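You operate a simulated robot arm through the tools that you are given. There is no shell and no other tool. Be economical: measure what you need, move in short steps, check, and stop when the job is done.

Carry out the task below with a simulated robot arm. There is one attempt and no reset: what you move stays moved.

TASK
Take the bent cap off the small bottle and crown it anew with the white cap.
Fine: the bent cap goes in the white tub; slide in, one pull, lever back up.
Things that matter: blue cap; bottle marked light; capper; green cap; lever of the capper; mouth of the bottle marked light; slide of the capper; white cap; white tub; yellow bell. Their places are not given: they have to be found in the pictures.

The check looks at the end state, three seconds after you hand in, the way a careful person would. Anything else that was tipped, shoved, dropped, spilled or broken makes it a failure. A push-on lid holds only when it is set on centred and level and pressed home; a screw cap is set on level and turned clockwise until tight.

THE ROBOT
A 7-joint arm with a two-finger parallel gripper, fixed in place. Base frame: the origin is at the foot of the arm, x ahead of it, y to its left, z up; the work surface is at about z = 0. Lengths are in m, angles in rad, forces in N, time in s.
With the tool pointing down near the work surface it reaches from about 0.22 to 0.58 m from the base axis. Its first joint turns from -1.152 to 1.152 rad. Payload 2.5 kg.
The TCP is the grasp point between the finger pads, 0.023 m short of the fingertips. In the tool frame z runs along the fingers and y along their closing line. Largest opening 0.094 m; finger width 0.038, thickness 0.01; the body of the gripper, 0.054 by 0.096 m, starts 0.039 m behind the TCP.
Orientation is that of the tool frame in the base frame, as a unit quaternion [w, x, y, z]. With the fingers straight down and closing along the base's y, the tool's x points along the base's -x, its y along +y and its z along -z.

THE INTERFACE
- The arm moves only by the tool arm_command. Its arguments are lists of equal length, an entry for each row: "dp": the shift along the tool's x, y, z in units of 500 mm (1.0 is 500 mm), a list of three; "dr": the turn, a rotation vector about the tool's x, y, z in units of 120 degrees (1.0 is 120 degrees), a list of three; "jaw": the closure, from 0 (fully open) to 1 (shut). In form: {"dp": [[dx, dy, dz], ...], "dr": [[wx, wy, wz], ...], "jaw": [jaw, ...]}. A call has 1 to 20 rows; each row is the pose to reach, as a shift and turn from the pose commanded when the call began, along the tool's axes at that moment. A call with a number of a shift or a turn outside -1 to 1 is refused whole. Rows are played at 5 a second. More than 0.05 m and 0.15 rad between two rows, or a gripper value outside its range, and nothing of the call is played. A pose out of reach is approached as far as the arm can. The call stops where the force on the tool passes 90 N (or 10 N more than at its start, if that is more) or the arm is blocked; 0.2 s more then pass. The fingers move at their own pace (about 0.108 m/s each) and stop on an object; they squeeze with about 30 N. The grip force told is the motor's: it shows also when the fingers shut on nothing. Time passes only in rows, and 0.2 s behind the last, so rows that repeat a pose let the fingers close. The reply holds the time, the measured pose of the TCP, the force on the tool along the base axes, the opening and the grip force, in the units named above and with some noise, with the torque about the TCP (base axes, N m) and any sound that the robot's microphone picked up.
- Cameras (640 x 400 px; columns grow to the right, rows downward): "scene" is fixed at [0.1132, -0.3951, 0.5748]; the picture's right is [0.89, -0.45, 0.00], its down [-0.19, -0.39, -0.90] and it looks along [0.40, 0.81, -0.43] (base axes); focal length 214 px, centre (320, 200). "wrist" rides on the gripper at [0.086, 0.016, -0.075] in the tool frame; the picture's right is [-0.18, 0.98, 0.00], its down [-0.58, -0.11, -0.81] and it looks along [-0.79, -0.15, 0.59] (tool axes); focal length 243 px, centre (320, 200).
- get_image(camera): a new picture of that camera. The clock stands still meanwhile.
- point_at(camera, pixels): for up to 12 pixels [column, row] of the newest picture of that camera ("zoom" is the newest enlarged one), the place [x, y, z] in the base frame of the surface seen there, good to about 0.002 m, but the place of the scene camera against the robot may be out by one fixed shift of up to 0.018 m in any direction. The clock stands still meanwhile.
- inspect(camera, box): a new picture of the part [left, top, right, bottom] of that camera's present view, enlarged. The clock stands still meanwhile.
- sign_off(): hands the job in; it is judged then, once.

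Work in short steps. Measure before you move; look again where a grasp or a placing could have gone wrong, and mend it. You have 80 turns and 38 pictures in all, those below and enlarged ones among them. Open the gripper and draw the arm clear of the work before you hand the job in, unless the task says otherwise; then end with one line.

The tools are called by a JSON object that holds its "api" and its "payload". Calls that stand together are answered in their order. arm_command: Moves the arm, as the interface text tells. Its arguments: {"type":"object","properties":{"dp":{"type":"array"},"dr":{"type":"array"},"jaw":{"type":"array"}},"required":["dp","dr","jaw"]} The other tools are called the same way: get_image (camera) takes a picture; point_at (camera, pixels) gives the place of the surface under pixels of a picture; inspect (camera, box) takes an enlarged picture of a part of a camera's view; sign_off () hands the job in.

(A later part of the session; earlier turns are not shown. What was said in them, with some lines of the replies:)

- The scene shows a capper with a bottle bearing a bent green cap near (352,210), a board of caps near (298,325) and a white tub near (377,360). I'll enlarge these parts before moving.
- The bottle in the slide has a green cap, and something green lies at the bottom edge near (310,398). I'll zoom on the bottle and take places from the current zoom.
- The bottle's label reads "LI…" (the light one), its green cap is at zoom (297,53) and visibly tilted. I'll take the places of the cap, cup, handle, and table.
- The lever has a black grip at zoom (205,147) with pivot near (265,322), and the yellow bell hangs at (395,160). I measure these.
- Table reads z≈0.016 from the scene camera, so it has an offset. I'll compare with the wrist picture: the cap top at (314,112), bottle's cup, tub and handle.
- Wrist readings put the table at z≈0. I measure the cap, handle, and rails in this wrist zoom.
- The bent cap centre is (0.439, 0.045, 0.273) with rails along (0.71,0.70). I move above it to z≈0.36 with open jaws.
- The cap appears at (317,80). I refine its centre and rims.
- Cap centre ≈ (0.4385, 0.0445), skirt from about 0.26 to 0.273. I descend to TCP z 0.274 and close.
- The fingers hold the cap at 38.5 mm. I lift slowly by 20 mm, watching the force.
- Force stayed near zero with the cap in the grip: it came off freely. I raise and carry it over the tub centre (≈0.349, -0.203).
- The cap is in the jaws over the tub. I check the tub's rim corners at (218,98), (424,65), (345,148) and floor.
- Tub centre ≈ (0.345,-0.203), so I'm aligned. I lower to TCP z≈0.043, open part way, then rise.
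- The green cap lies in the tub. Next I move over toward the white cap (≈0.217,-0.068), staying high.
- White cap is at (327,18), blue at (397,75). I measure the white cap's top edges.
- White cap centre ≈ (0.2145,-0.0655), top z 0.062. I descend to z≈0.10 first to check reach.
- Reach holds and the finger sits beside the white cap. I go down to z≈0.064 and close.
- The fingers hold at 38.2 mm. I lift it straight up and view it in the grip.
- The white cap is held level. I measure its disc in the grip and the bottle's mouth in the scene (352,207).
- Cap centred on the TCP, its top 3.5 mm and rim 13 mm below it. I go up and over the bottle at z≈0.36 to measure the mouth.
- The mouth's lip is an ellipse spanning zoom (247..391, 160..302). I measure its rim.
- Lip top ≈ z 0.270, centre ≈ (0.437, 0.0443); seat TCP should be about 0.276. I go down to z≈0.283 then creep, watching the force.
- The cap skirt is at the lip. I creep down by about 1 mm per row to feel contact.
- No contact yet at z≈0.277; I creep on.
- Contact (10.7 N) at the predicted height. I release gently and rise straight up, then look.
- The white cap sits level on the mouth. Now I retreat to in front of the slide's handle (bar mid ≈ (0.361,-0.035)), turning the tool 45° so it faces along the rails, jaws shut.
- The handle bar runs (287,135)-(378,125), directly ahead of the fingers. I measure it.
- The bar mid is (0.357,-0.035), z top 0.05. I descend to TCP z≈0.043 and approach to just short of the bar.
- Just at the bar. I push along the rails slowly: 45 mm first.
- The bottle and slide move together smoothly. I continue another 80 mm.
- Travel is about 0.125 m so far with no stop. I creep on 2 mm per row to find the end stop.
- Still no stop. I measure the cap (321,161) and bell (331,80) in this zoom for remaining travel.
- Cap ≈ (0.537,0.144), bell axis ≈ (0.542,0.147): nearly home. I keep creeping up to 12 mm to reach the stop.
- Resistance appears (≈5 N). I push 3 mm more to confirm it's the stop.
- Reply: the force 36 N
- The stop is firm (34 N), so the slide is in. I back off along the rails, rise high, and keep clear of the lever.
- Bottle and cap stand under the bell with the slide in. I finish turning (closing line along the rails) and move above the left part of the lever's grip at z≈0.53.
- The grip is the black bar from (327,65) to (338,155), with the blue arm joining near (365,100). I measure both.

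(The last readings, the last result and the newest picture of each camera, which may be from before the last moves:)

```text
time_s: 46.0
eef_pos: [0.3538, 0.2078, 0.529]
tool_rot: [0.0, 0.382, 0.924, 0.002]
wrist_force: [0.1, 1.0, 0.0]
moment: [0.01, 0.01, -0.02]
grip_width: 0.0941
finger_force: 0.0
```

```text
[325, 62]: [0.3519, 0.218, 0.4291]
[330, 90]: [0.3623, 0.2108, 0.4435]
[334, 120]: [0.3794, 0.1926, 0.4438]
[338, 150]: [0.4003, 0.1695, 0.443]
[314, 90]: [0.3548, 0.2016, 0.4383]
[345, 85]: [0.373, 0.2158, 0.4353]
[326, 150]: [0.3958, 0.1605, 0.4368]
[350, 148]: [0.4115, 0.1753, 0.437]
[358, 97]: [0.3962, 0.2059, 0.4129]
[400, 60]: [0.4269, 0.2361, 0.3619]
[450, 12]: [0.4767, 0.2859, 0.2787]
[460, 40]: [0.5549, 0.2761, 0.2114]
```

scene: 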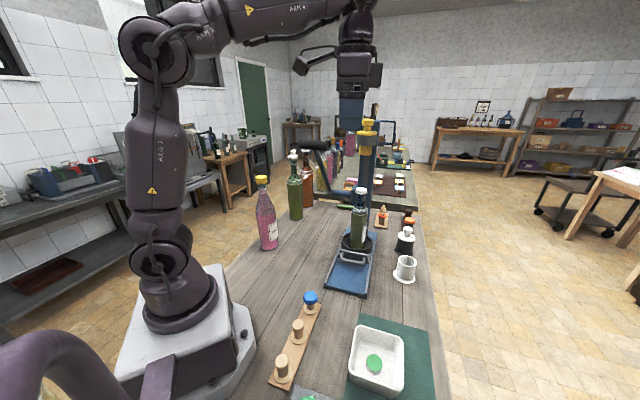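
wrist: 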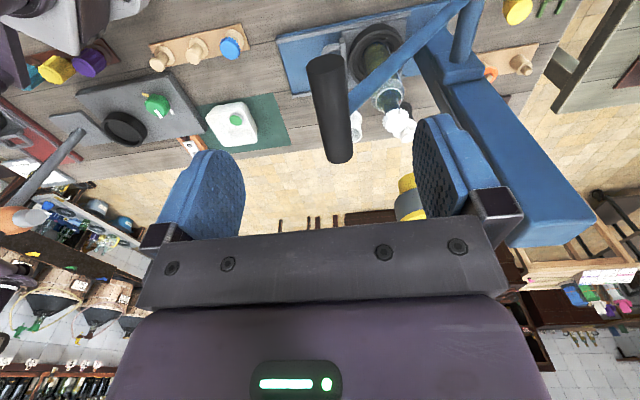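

Bar: centre u≈0.405 along the rails, z≈0.431, radius ≈12.5 mm; the arm is at mid-bar, pivot near z 0.20. I lower the open fingers over the left part of the bar, clear of the arm, and close.

{"api": "arm_command", "payload": {"dp": [[0.006, 0.0142, 0.05], [0.006, 0.0142, 0.11], [0.006, 0.0142, 0.17], [0.006, 0.0142, 0.22], [0.006, 0.0142, 0.24], [0.006, 0.0142, 0.24], [0.006, 0.0142, 0.24], [0.006, 0.0142, 0.24], [0.006, 0.0142, 0.24], [0.006, 0.0142, 0.24]], "dr": [[0, 0, 0], [0, 0, 0], [0, 0, 0], [0, 0, 0], [0, 0, 0], [0, 0, 0], [0, 0, 0], [0, 0, 0], [0, 0, 0], [0, 0, 0]], "jaw": [0, 0, 0, 0, 0, 0, 0.4, 0.7, 1, 1]}}

{"api": "get_image", "payload": {"camera": "wrist"}}

```text
time_s: 48.2
eef_pos: [0.3555, 0.2122, 0.4092]
tool_rot: [-0.001, 0.382, 0.924, -0.003]
wrist_force: [-33.3, -23.4, -0.3]
moment: [0.37, -1.21, -0.33]
grip_width: 0.0264
finger_force: 45.1
```

```text
8 pictures are left
```

wrist: 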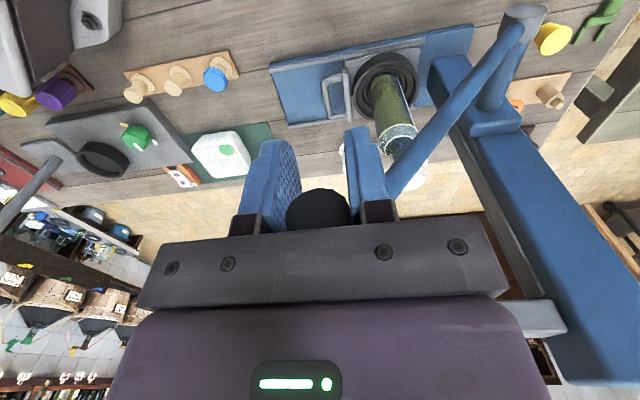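

Gripped (26 mm), with a 40 N sideways offset since the bar is ~3 mm nearer than assumed. I relax that and start the pull along the arc from 50° to 40°.

{"api": "arm_command", "payload": {"dp": [[0, -0.003, 0], [0, -0.006, 0], [0, -0.006, 0], [0, -0.027, 0.0184], [0, -0.0458, 0.0364], [0, -0.0636, 0.055], [0, -0.0808, 0.0744], [0, -0.0808, 0.0744]], "dr": [[0, 0, 0], [0, 0, 0], [0, 0, 0], [0, 0, 0], [0, 0, 0], [0, 0, 0], [0, 0, 0], [0, 0, 0]], "jaw": [1, 1, 1, 1, 1, 1, 1, 1]}}

```text
time_s: 50.0
eef_pos: [0.3286, 0.1866, 0.3731]
tool_rot: [0.0, 0.381, 0.925, 0.0]
wrist_force: [1.1, 1.2, 2.3]
moment: [0.62, -0.38, -0.29]
grip_width: 0.0264
finger_force: 44.7
```

Forces are small and the lever follows. I continue the arc to 20°.

{"api": "arm_command", "payload": {"dp": [[0, -0.0162, 0.0202], [0, -0.0314, 0.0412], [0, -0.0458, 0.0628], [0, -0.0594, 0.0848], [0, -0.0718, 0.1076], [0, -0.0832, 0.1308], [0, -0.0936, 0.1544], [0, -0.103, 0.1786], [0, -0.103, 0.1786]], "dr": [[0, 0, 0], [0, 0, 0], [0, 0, 0], [0, 0, 0], [0, 0, 0], [0, 0, 0], [0, 0, 0], [0, 0, 0], [0, 0, 0]], "jaw": [1, 1, 1, 1, 1, 1, 1, 1, 1]}}

{"api": "inspect", "payload": {"camera": "scene", "box": [280, 100, 420, 290]}}

```text
time_s: 52.0
eef_pos: [0.2928, 0.1497, 0.2838]
tool_rot: [0.0, 0.381, 0.925, 0.001]
wrist_force: [0.7, 7.2, 1.4]
moment: [0.29, -0.37, -0.35]
grip_width: 0.0266
finger_force: 45.3
```

```text
2.11 times, centred on (350, 195) of scene
```

zoom: 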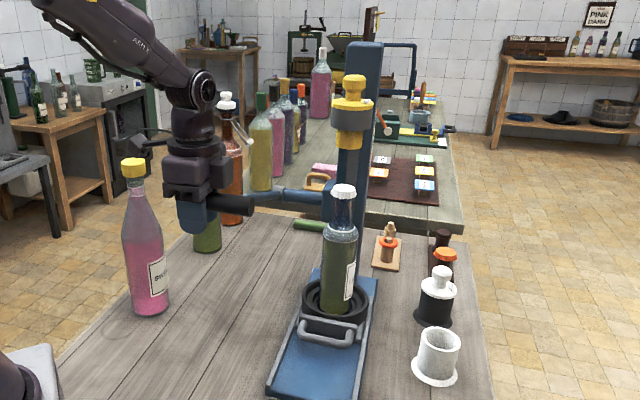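

The bell has come down partway; forces still low. I continue the arc to 5°.

{"api": "arm_command", "payload": {"dp": [[0, -0.0084, 0.0246], [0, -0.0156, 0.0494], [0, -0.0218, 0.0746], [0, -0.0268, 0.1], [0, -0.0306, 0.1256], [0, -0.0336, 0.1512], [0, -0.0336, 0.1512]], "dr": [[0, 0, 0], [0, 0, 0], [0, 0, 0], [0, 0, 0], [0, 0, 0], [0, 0, 0], [0, 0, 0]], "jaw": [1, 1, 1, 1, 1, 1, 1]}}

```text
time_s: 53.6
eef_pos: [0.2815, 0.1379, 0.2064]
tool_rot: [0.001, 0.381, 0.925, 0.0]
wrist_force: [-1.0, 10.6, 0.8]
moment: [-0.07, -0.32, -0.26]
grip_width: 0.0266
finger_force: 45.1
```

Still free. I go on to -7.5°, watching for the crimp's resistance.

{"api": "arm_command", "payload": {"dp": [[0, -0.0016, 0.0258], [0, -0.0022, 0.0518], [0, -0.0016, 0.0776], [0, 0, 0.1036], [0.0, 0.0028, 0.1292], [0.0, 0.0028, 0.1292]], "dr": [[0, 0, 0], [0, 0, 0], [0, 0, 0], [0, 0, 0], [0, 0, 0], [0, 0, 0]], "jaw": [1, 1, 1, 1, 1, 1]}}

{"api": "inspect", "payload": {"camera": "scene", "box": [280, 110, 420, 290]}}

```text
time_s: 55.0
eef_pos: [0.2821, 0.137, 0.1418]
tool_rot: [-0.001, 0.381, 0.924, -0.001]
wrist_force: [-9.6, -0.8, -0.4]
moment: [0.04, -0.47, -0.23]
grip_width: 0.0267
finger_force: 45.3
```

```text
2.22 times, centred on (350, 200) of scene
```

zoom: 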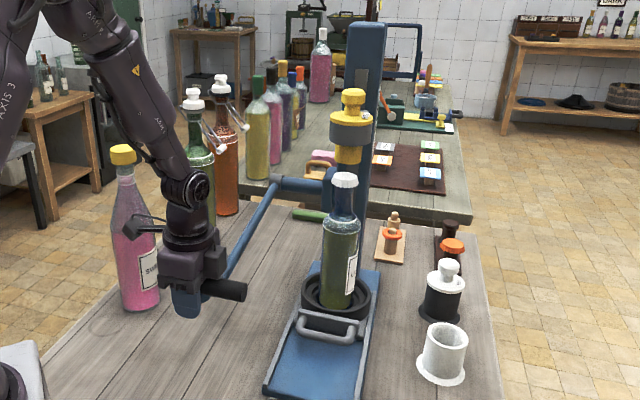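

The bell is close above the cap, but seems slightly right of it at (352,150) versus cap (343,180). I measure both.

{"api": "point_at", "payload": {"camera": "zoom", "pixels": [[343, 177], [330, 180], [356, 181], [343, 188], [349, 157], [336, 155], [361, 156], [332, 135], [352, 138], [372, 138], [352, 92]]}}

```text
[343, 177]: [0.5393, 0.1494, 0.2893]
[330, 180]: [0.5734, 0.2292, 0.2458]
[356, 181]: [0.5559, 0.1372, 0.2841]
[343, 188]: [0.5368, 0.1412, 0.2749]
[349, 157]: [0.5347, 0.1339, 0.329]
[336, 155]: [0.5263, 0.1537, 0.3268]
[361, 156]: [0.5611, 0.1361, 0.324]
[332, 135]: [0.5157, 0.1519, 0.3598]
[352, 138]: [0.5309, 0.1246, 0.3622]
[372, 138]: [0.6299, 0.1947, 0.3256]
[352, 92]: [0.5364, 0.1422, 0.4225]
```

Bell and cap axes agree within a few mm; the bell still has ~2–3 cm to go. I continue the arc slowly toward -15°.

{"api": "arm_command", "payload": {"dp": [[0, 0.0018, 0.0128], [0, 0.004, 0.0256], [0, 0.0064, 0.0384], [0, 0.009, 0.051], [0, 0.012, 0.0638], [0, 0.0152, 0.0762], [0, 0.0152, 0.0762]], "dr": [[0, 0, 0], [0, 0, 0], [0, 0, 0], [0, 0, 0], [0, 0, 0], [0, 0, 0], [0, 0, 0]], "jaw": [1, 1, 1, 1, 1, 1, 1]}}

```text
time_s: 56.6
eef_pos: [0.2872, 0.1425, 0.1036]
tool_rot: [0.0, 0.382, 0.924, -0.001]
wrist_force: [-9.2, -16.7, -4.7]
moment: [0.55, -0.32, -0.33]
grip_width: 0.0265
finger_force: 45.1
```

Side force is just a slight arc mismatch; I correct 1.5 mm and continue to -20°.

{"api": "arm_command", "payload": {"dp": [[0, -0.002, 0.0], [0, 0.0, 0.0124], [0, 0.0022, 0.0248], [0, 0.0056, 0.0372], [0, 0.0094, 0.0494], [0, 0.0094, 0.0494]], "dr": [[0, 0, 0], [0, 0, 0], [0, 0, 0], [0, 0, 0], [0, 0, 0], [0, 0, 0]], "jaw": [1, 1, 1, 1, 1, 1]}}

{"api": "inspect", "payload": {"camera": "scene", "box": [320, 130, 390, 230]}}

```text
time_s: 58.0
eef_pos: [0.2912, 0.1485, 0.0792]
tool_rot: [0.002, 0.381, 0.924, 0.001]
wrist_force: [-0.1, -5.8, 0.1]
moment: [0.18, -0.15, -0.37]
grip_width: 0.0263
finger_force: 45.6
```

```text
4.00 times, centred on (355, 180) of scene
```

zoom: 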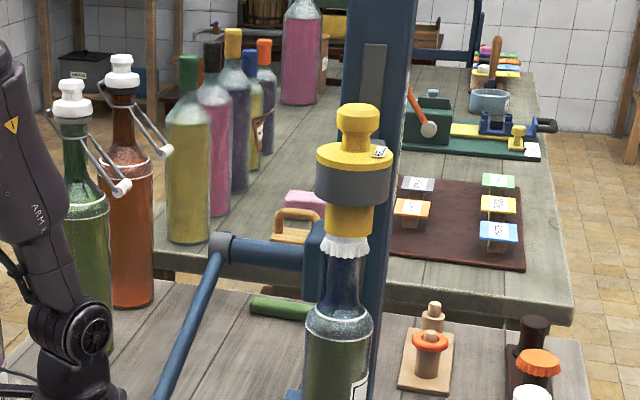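

The bell now meets the white cap, centred. I continue toward -27°, watching for crimp force.

{"api": "arm_command", "payload": {"dp": [[0, 0.0046, 0.0122], [0, 0.0094, 0.0242], [0, 0.0146, 0.036], [0, 0.02, 0.0478], [0, 0.0255, 0.0594], [0, 0.0312, 0.071], [0, 0.0312, 0.071]], "dr": [[0, 0, 0], [0, 0, 0], [0, 0, 0], [0, 0, 0], [0, 0, 0], [0, 0, 0], [0, 0, 0]], "jaw": [1, 1, 1, 1, 1, 1, 1]}}

```text
time_s: 59.4
eef_pos: [0.299, 0.1562, 0.0484]
tool_rot: [-0.003, 0.383, 0.924, -0.002]
wrist_force: [-24.2, -14.0, 61.9]
moment: [0.48, -1.23, 0.13]
grip_width: 0.0266
finger_force: 45.3
stopped in row 7: the force on the tool passed its limit at 112 N (the readings are from after the stop); the commanded pose is now the measured one
```

The lever resisted strongly (112 N) near -27°. I check the bell and cap.

{"api": "inspect", "payload": {"camera": "scene", "box": [330, 150, 380, 210]}}

```text
6.67 times, centred on (355, 180) of scene
```

zoom: 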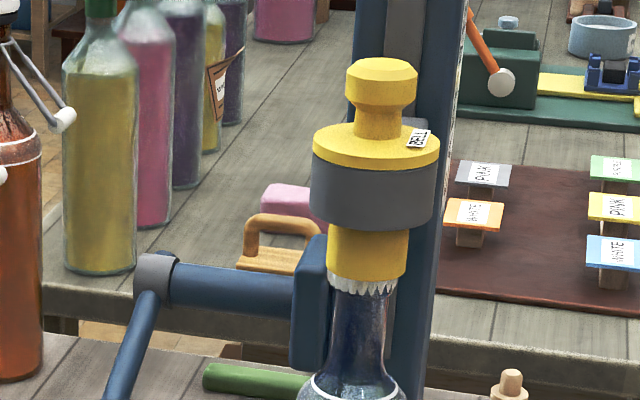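

The bell has swallowed most of the cap, with a few teeth visible at its lower edge. In the same pull, I press further to make sure it bottoms out.

{"api": "arm_command", "payload": {"dp": [[0, 0.001, 0.003], [0, 0.002, 0.006], [0, 0.003, 0.009], [0, 0.004, 0.012], [0, 0.005, 0.015], [0, 0.005, 0.015]], "dr": [[0, 0, 0], [0, 0, 0], [0, 0, 0], [0, 0, 0], [0, 0, 0], [0, 0, 0]], "jaw": [1, 1, 1, 1, 1, 1]}}

```text
time_s: 59.9
eef_pos: [0.2996, 0.155, 0.049]
tool_rot: [-0.003, 0.384, 0.923, -0.003]
wrist_force: [-24.2, -13.4, 59.9]
moment: [0.32, -1.25, 0.12]
grip_width: 0.0268
finger_force: 45.5
stopped in row 2: the force on the tool passed its limit at 94 N (the readings are from after the stop); the commanded pose is now the measured one
```

It is stiff, with no measurable movement. I hold with very small increments along the tangent to see whether any stroke remains.

{"api": "arm_command", "payload": {"dp": [[0, 0.0002, 0.0004], [0, 0.0003, 0.0008], [0, 0.0005, 0.0012], [0, 0.0006, 0.0015], [0, 0.0006, 0.0015], [0, 0.0006, 0.0015], [0, 0.0008, 0.0018], [0, 0.0008, 0.0018]], "dr": [[0, 0, 0], [0, 0, 0], [0, 0, 0], [0, 0, 0], [0, 0, 0], [0, 0, 0], [0, 0, 0], [0, 0, 0]], "jaw": [1, 1, 1, 1, 1, 1, 1, 1]}}

```text
time_s: 61.7
eef_pos: [0.3005, 0.1568, 0.0479]
tool_rot: [-0.003, 0.384, 0.923, -0.004]
wrist_force: [-28.6, -20.8, 74.6]
moment: [-0.13, -1.49, -0.15]
grip_width: 0.0268
finger_force: 45.0
```

A stiff hard stop: the pull is complete. I now raise the lever back along its arc, first to -5°.

{"api": "arm_command", "payload": {"dp": [[0, -0.0055, -0.015], [0, -0.0155, -0.0386], [0, -0.0245, -0.0628], [0, -0.0325, -0.0874], [0, -0.0395, -0.1122], [0, -0.0455, -0.1374], [0, -0.0502, -0.1628], [0, -0.054, -0.1884], [0, -0.0566, -0.214], [0, -0.0566, -0.214]], "dr": [[0, 0, 0], [0, 0, 0], [0, 0, 0], [0, 0, 0], [0, 0, 0], [0, 0, 0], [0, 0, 0], [0, 0, 0], [0, 0, 0], [0, 0, 0]], "jaw": [1, 1, 1, 1, 1, 1, 1, 1, 1, 1]}}

```text
time_s: 63.9
eef_pos: [0.2806, 0.1367, 0.1538]
tool_rot: [-0.002, 0.382, 0.924, -0.003]
wrist_force: [-3.6, 9.0, -0.7]
moment: [-0.46, 0.0, 0.08]
grip_width: 0.0266
finger_force: 45.2
```

On the arc model. I continue raising to 30°.

{"api": "arm_command", "payload": {"dp": [[0, -0.0018, -0.0278], [0, -0.0024, -0.0538], [0, -0.0018, -0.0796], [0, 0, -0.1056], [0, 0.0026, -0.1312], [0, 0.0066, -0.1568], [0, 0.0116, -0.1822], [0, 0.0178, -0.2074], [0, 0.025, -0.2322], [0, 0.0334, -0.2568], [0, 0.0428, -0.281], [0, 0.0532, -0.3046], [0, 0.0646, -0.3278], [0, 0.0772, -0.3506], [0, 0.0772, -0.3506]], "dr": [[0, 0, 0], [0, 0, 0], [0, 0, 0], [0, 0, 0], [0, 0, 0], [0, 0, 0], [0, 0, 0], [0, 0, 0], [0, 0, 0], [0, 0, 0], [0, 0, 0], [0, 0, 0], [0, 0, 0], [0, 0, 0], [0, 0, 0]], "jaw": [1, 1, 1, 1, 1, 1, 1, 1, 1, 1, 1, 1, 1, 1, 1]}}

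```text
time_s: 67.1
eef_pos: [0.311, 0.1657, 0.3281]
tool_rot: [-0.003, 0.383, 0.924, -0.004]
wrist_force: [16.6, 28.7, -23.0]
moment: [-1.1, 1.15, 0.32]
grip_width: 0.0264
finger_force: 44.8
```

The force shows the bar slid ~3 mm in the grip; I correct inward and carry the lever up to 47.5°.

{"api": "arm_command", "payload": {"dp": [[0, 0.004, 0.002], [0, 0.0132, -0.013], [0, 0.0276, -0.0346], [0, 0.043, -0.0554], [0, 0.0592, -0.0756], [0, 0.0762, -0.0952], [0, 0.0942, -0.1138], [0, 0.1128, -0.1318], [0, 0.1128, -0.1318]], "dr": [[0, 0, 0], [0, 0, 0], [0, 0, 0], [0, 0, 0], [0, 0, 0], [0, 0, 0], [0, 0, 0], [0, 0, 0], [0, 0, 0]], "jaw": [1, 1, 1, 1, 1, 1, 1, 1, 1]}}

```text
time_s: 69.1
eef_pos: [0.3494, 0.2041, 0.3965]
tool_rot: [-0.004, 0.384, 0.923, -0.003]
wrist_force: [-33.0, -13.7, 33.1]
moment: [-0.1, -0.61, -0.01]
grip_width: 0.0267
finger_force: 44.8
```

Force is radial outward (I over-corrected); I ease out 2 mm and complete the last ~3° to the upper stop.

{"api": "arm_command", "payload": {"dp": [[0, -0.004, -0.004], [0, 0.003, -0.011], [0, 0.01, -0.017], [0, 0.016, -0.022], [0, 0.019, -0.0245], [0, 0.019, -0.0245]], "dr": [[0, 0, 0], [0, 0, 0], [0, 0, 0], [0, 0, 0], [0, 0, 0], [0, 0, 0]], "jaw": [1, 1, 1, 1, 1, 1]}}

```text
time_s: 70.5
eef_pos: [0.3566, 0.2115, 0.4071]
tool_rot: [-0.003, 0.383, 0.924, -0.003]
wrist_force: [-13.3, -5.7, 11.1]
moment: [-0.1, 0.46, 0.02]
grip_width: 0.0268
finger_force: 45.4
```

u=0.402, matching the starting lever position. A 2 mm nudge confirms the stop, then I open and rise.

{"api": "arm_command", "payload": {"dp": [[0, 0.0015, -0.0013], [0, 0.003, -0.0026], [0, 0.003, -0.0026]], "dr": [[0, 0, 0], [0, 0, 0], [0, 0, 0]], "jaw": [1, 1, 1]}}

```text
time_s: 71.3
eef_pos: [0.358, 0.2114, 0.4071]
tool_rot: [-0.004, 0.385, 0.923, -0.006]
wrist_force: [-28.2, -19.0, 0.3]
moment: [0.29, -1.17, 0.06]
grip_width: 0.0268
finger_force: 45.0
```

At the stop (34 N, no motion). I relax, open fully, and rise straight off the bar.

{"api": "arm_command", "payload": {"dp": [[0, -0.003, 0], [0, -0.005, 0], [0, -0.005, 0], [0, -0.005, 0], [0, -0.005, 0], [0, -0.005, -0.02], [0, -0.005, -0.08], [0, -0.005, -0.16], [0, -0.005, -0.24], [0, -0.005, -0.24]], "dr": [[0, 0, 0], [0, 0, 0], [0, 0, 0], [0, 0, 0], [0, 0, 0], [0, 0, 0], [0, 0, 0], [0, 0, 0], [0, 0, 0], [0, 0, 0]], "jaw": [1, 1, 0.7, 0.3, 0, 0, 0, 0, 0, 0]}}

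{"api": "inspect", "payload": {"camera": "scene", "box": [290, 110, 400, 290]}}

```text
time_s: 73.5
eef_pos: [0.3557, 0.211, 0.5276]
tool_rot: [-0.002, 0.384, 0.923, -0.003]
wrist_force: [-0.4, -0.6, -0.1]
moment: [0.02, 0.01, -0.03]
grip_width: 0.0941
finger_force: 0.1
```

```text
2.22 times, centred on (345, 200) of scene
```

zoom: 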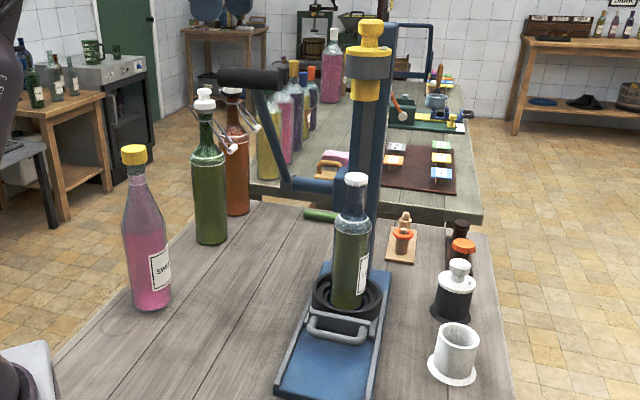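

The lever stays up and the bell is raised. I zoom on the cap to check the crimp.

{"api": "inspect", "payload": {"camera": "scene", "box": [340, 180, 370, 205]}}

```text
16.00 times, centred on (355, 192) of scene
```

zoom: 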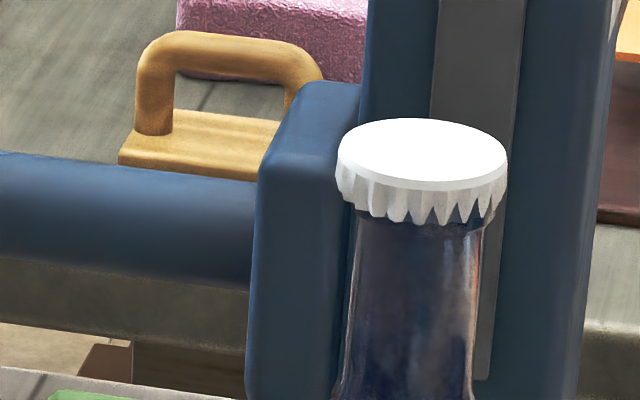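

The skirt is now drawn in around the lip (it was flared before): crimped and level. I draw the arm clear.

{"api": "arm_command", "payload": {"dp": [[0, 0, -0.06], [0, 0, -0.12], [-0.01, -0.07, -0.12], [-0.02, -0.15, -0.12], [-0.03, -0.23, -0.12], [-0.042, -0.297, -0.12], [-0.042, -0.297, -0.12]], "dr": [[0, 0, 0], [0, 0, 0], [0, 0, 0], [0, 0, 0], [0, 0, 0], [0, 0, 0], [0, 0, 0]], "jaw": [0, 0, 0, 0, 0, 0, 0]}}

{"api": "get_image", "payload": {"camera": "scene"}}

```text
time_s: 75.1
eef_pos: [0.2679, 0.0907, 0.5876]
tool_rot: [-0.003, 0.383, 0.924, -0.002]
wrist_force: [0.7, 0.6, -0.7]
moment: [0.0, 0.0, 0.01]
grip_width: 0.0943
finger_force: 0.1
out of reach, approached as far as the arm can: row 1, 2, 3, 4
```

```text
1 pictures are left
```

scene: 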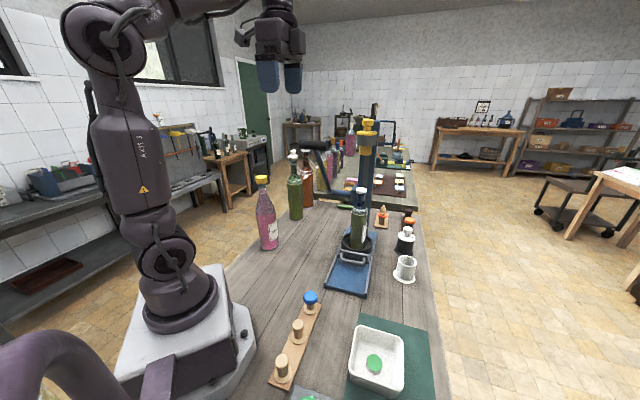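

Everything stands as intended: the bent cap is in the tub at (374,363), the slide is in, the lever is up and the arm is clear. I hand in.

{"api": "sign_off", "payload": {}}

```text
The job is handed in.
```

The bottle marked light now wears the white cap, crimped and level. The bent cap is in the white tub, the slide is in, the lever is back up after one pull, and the job is handed in.
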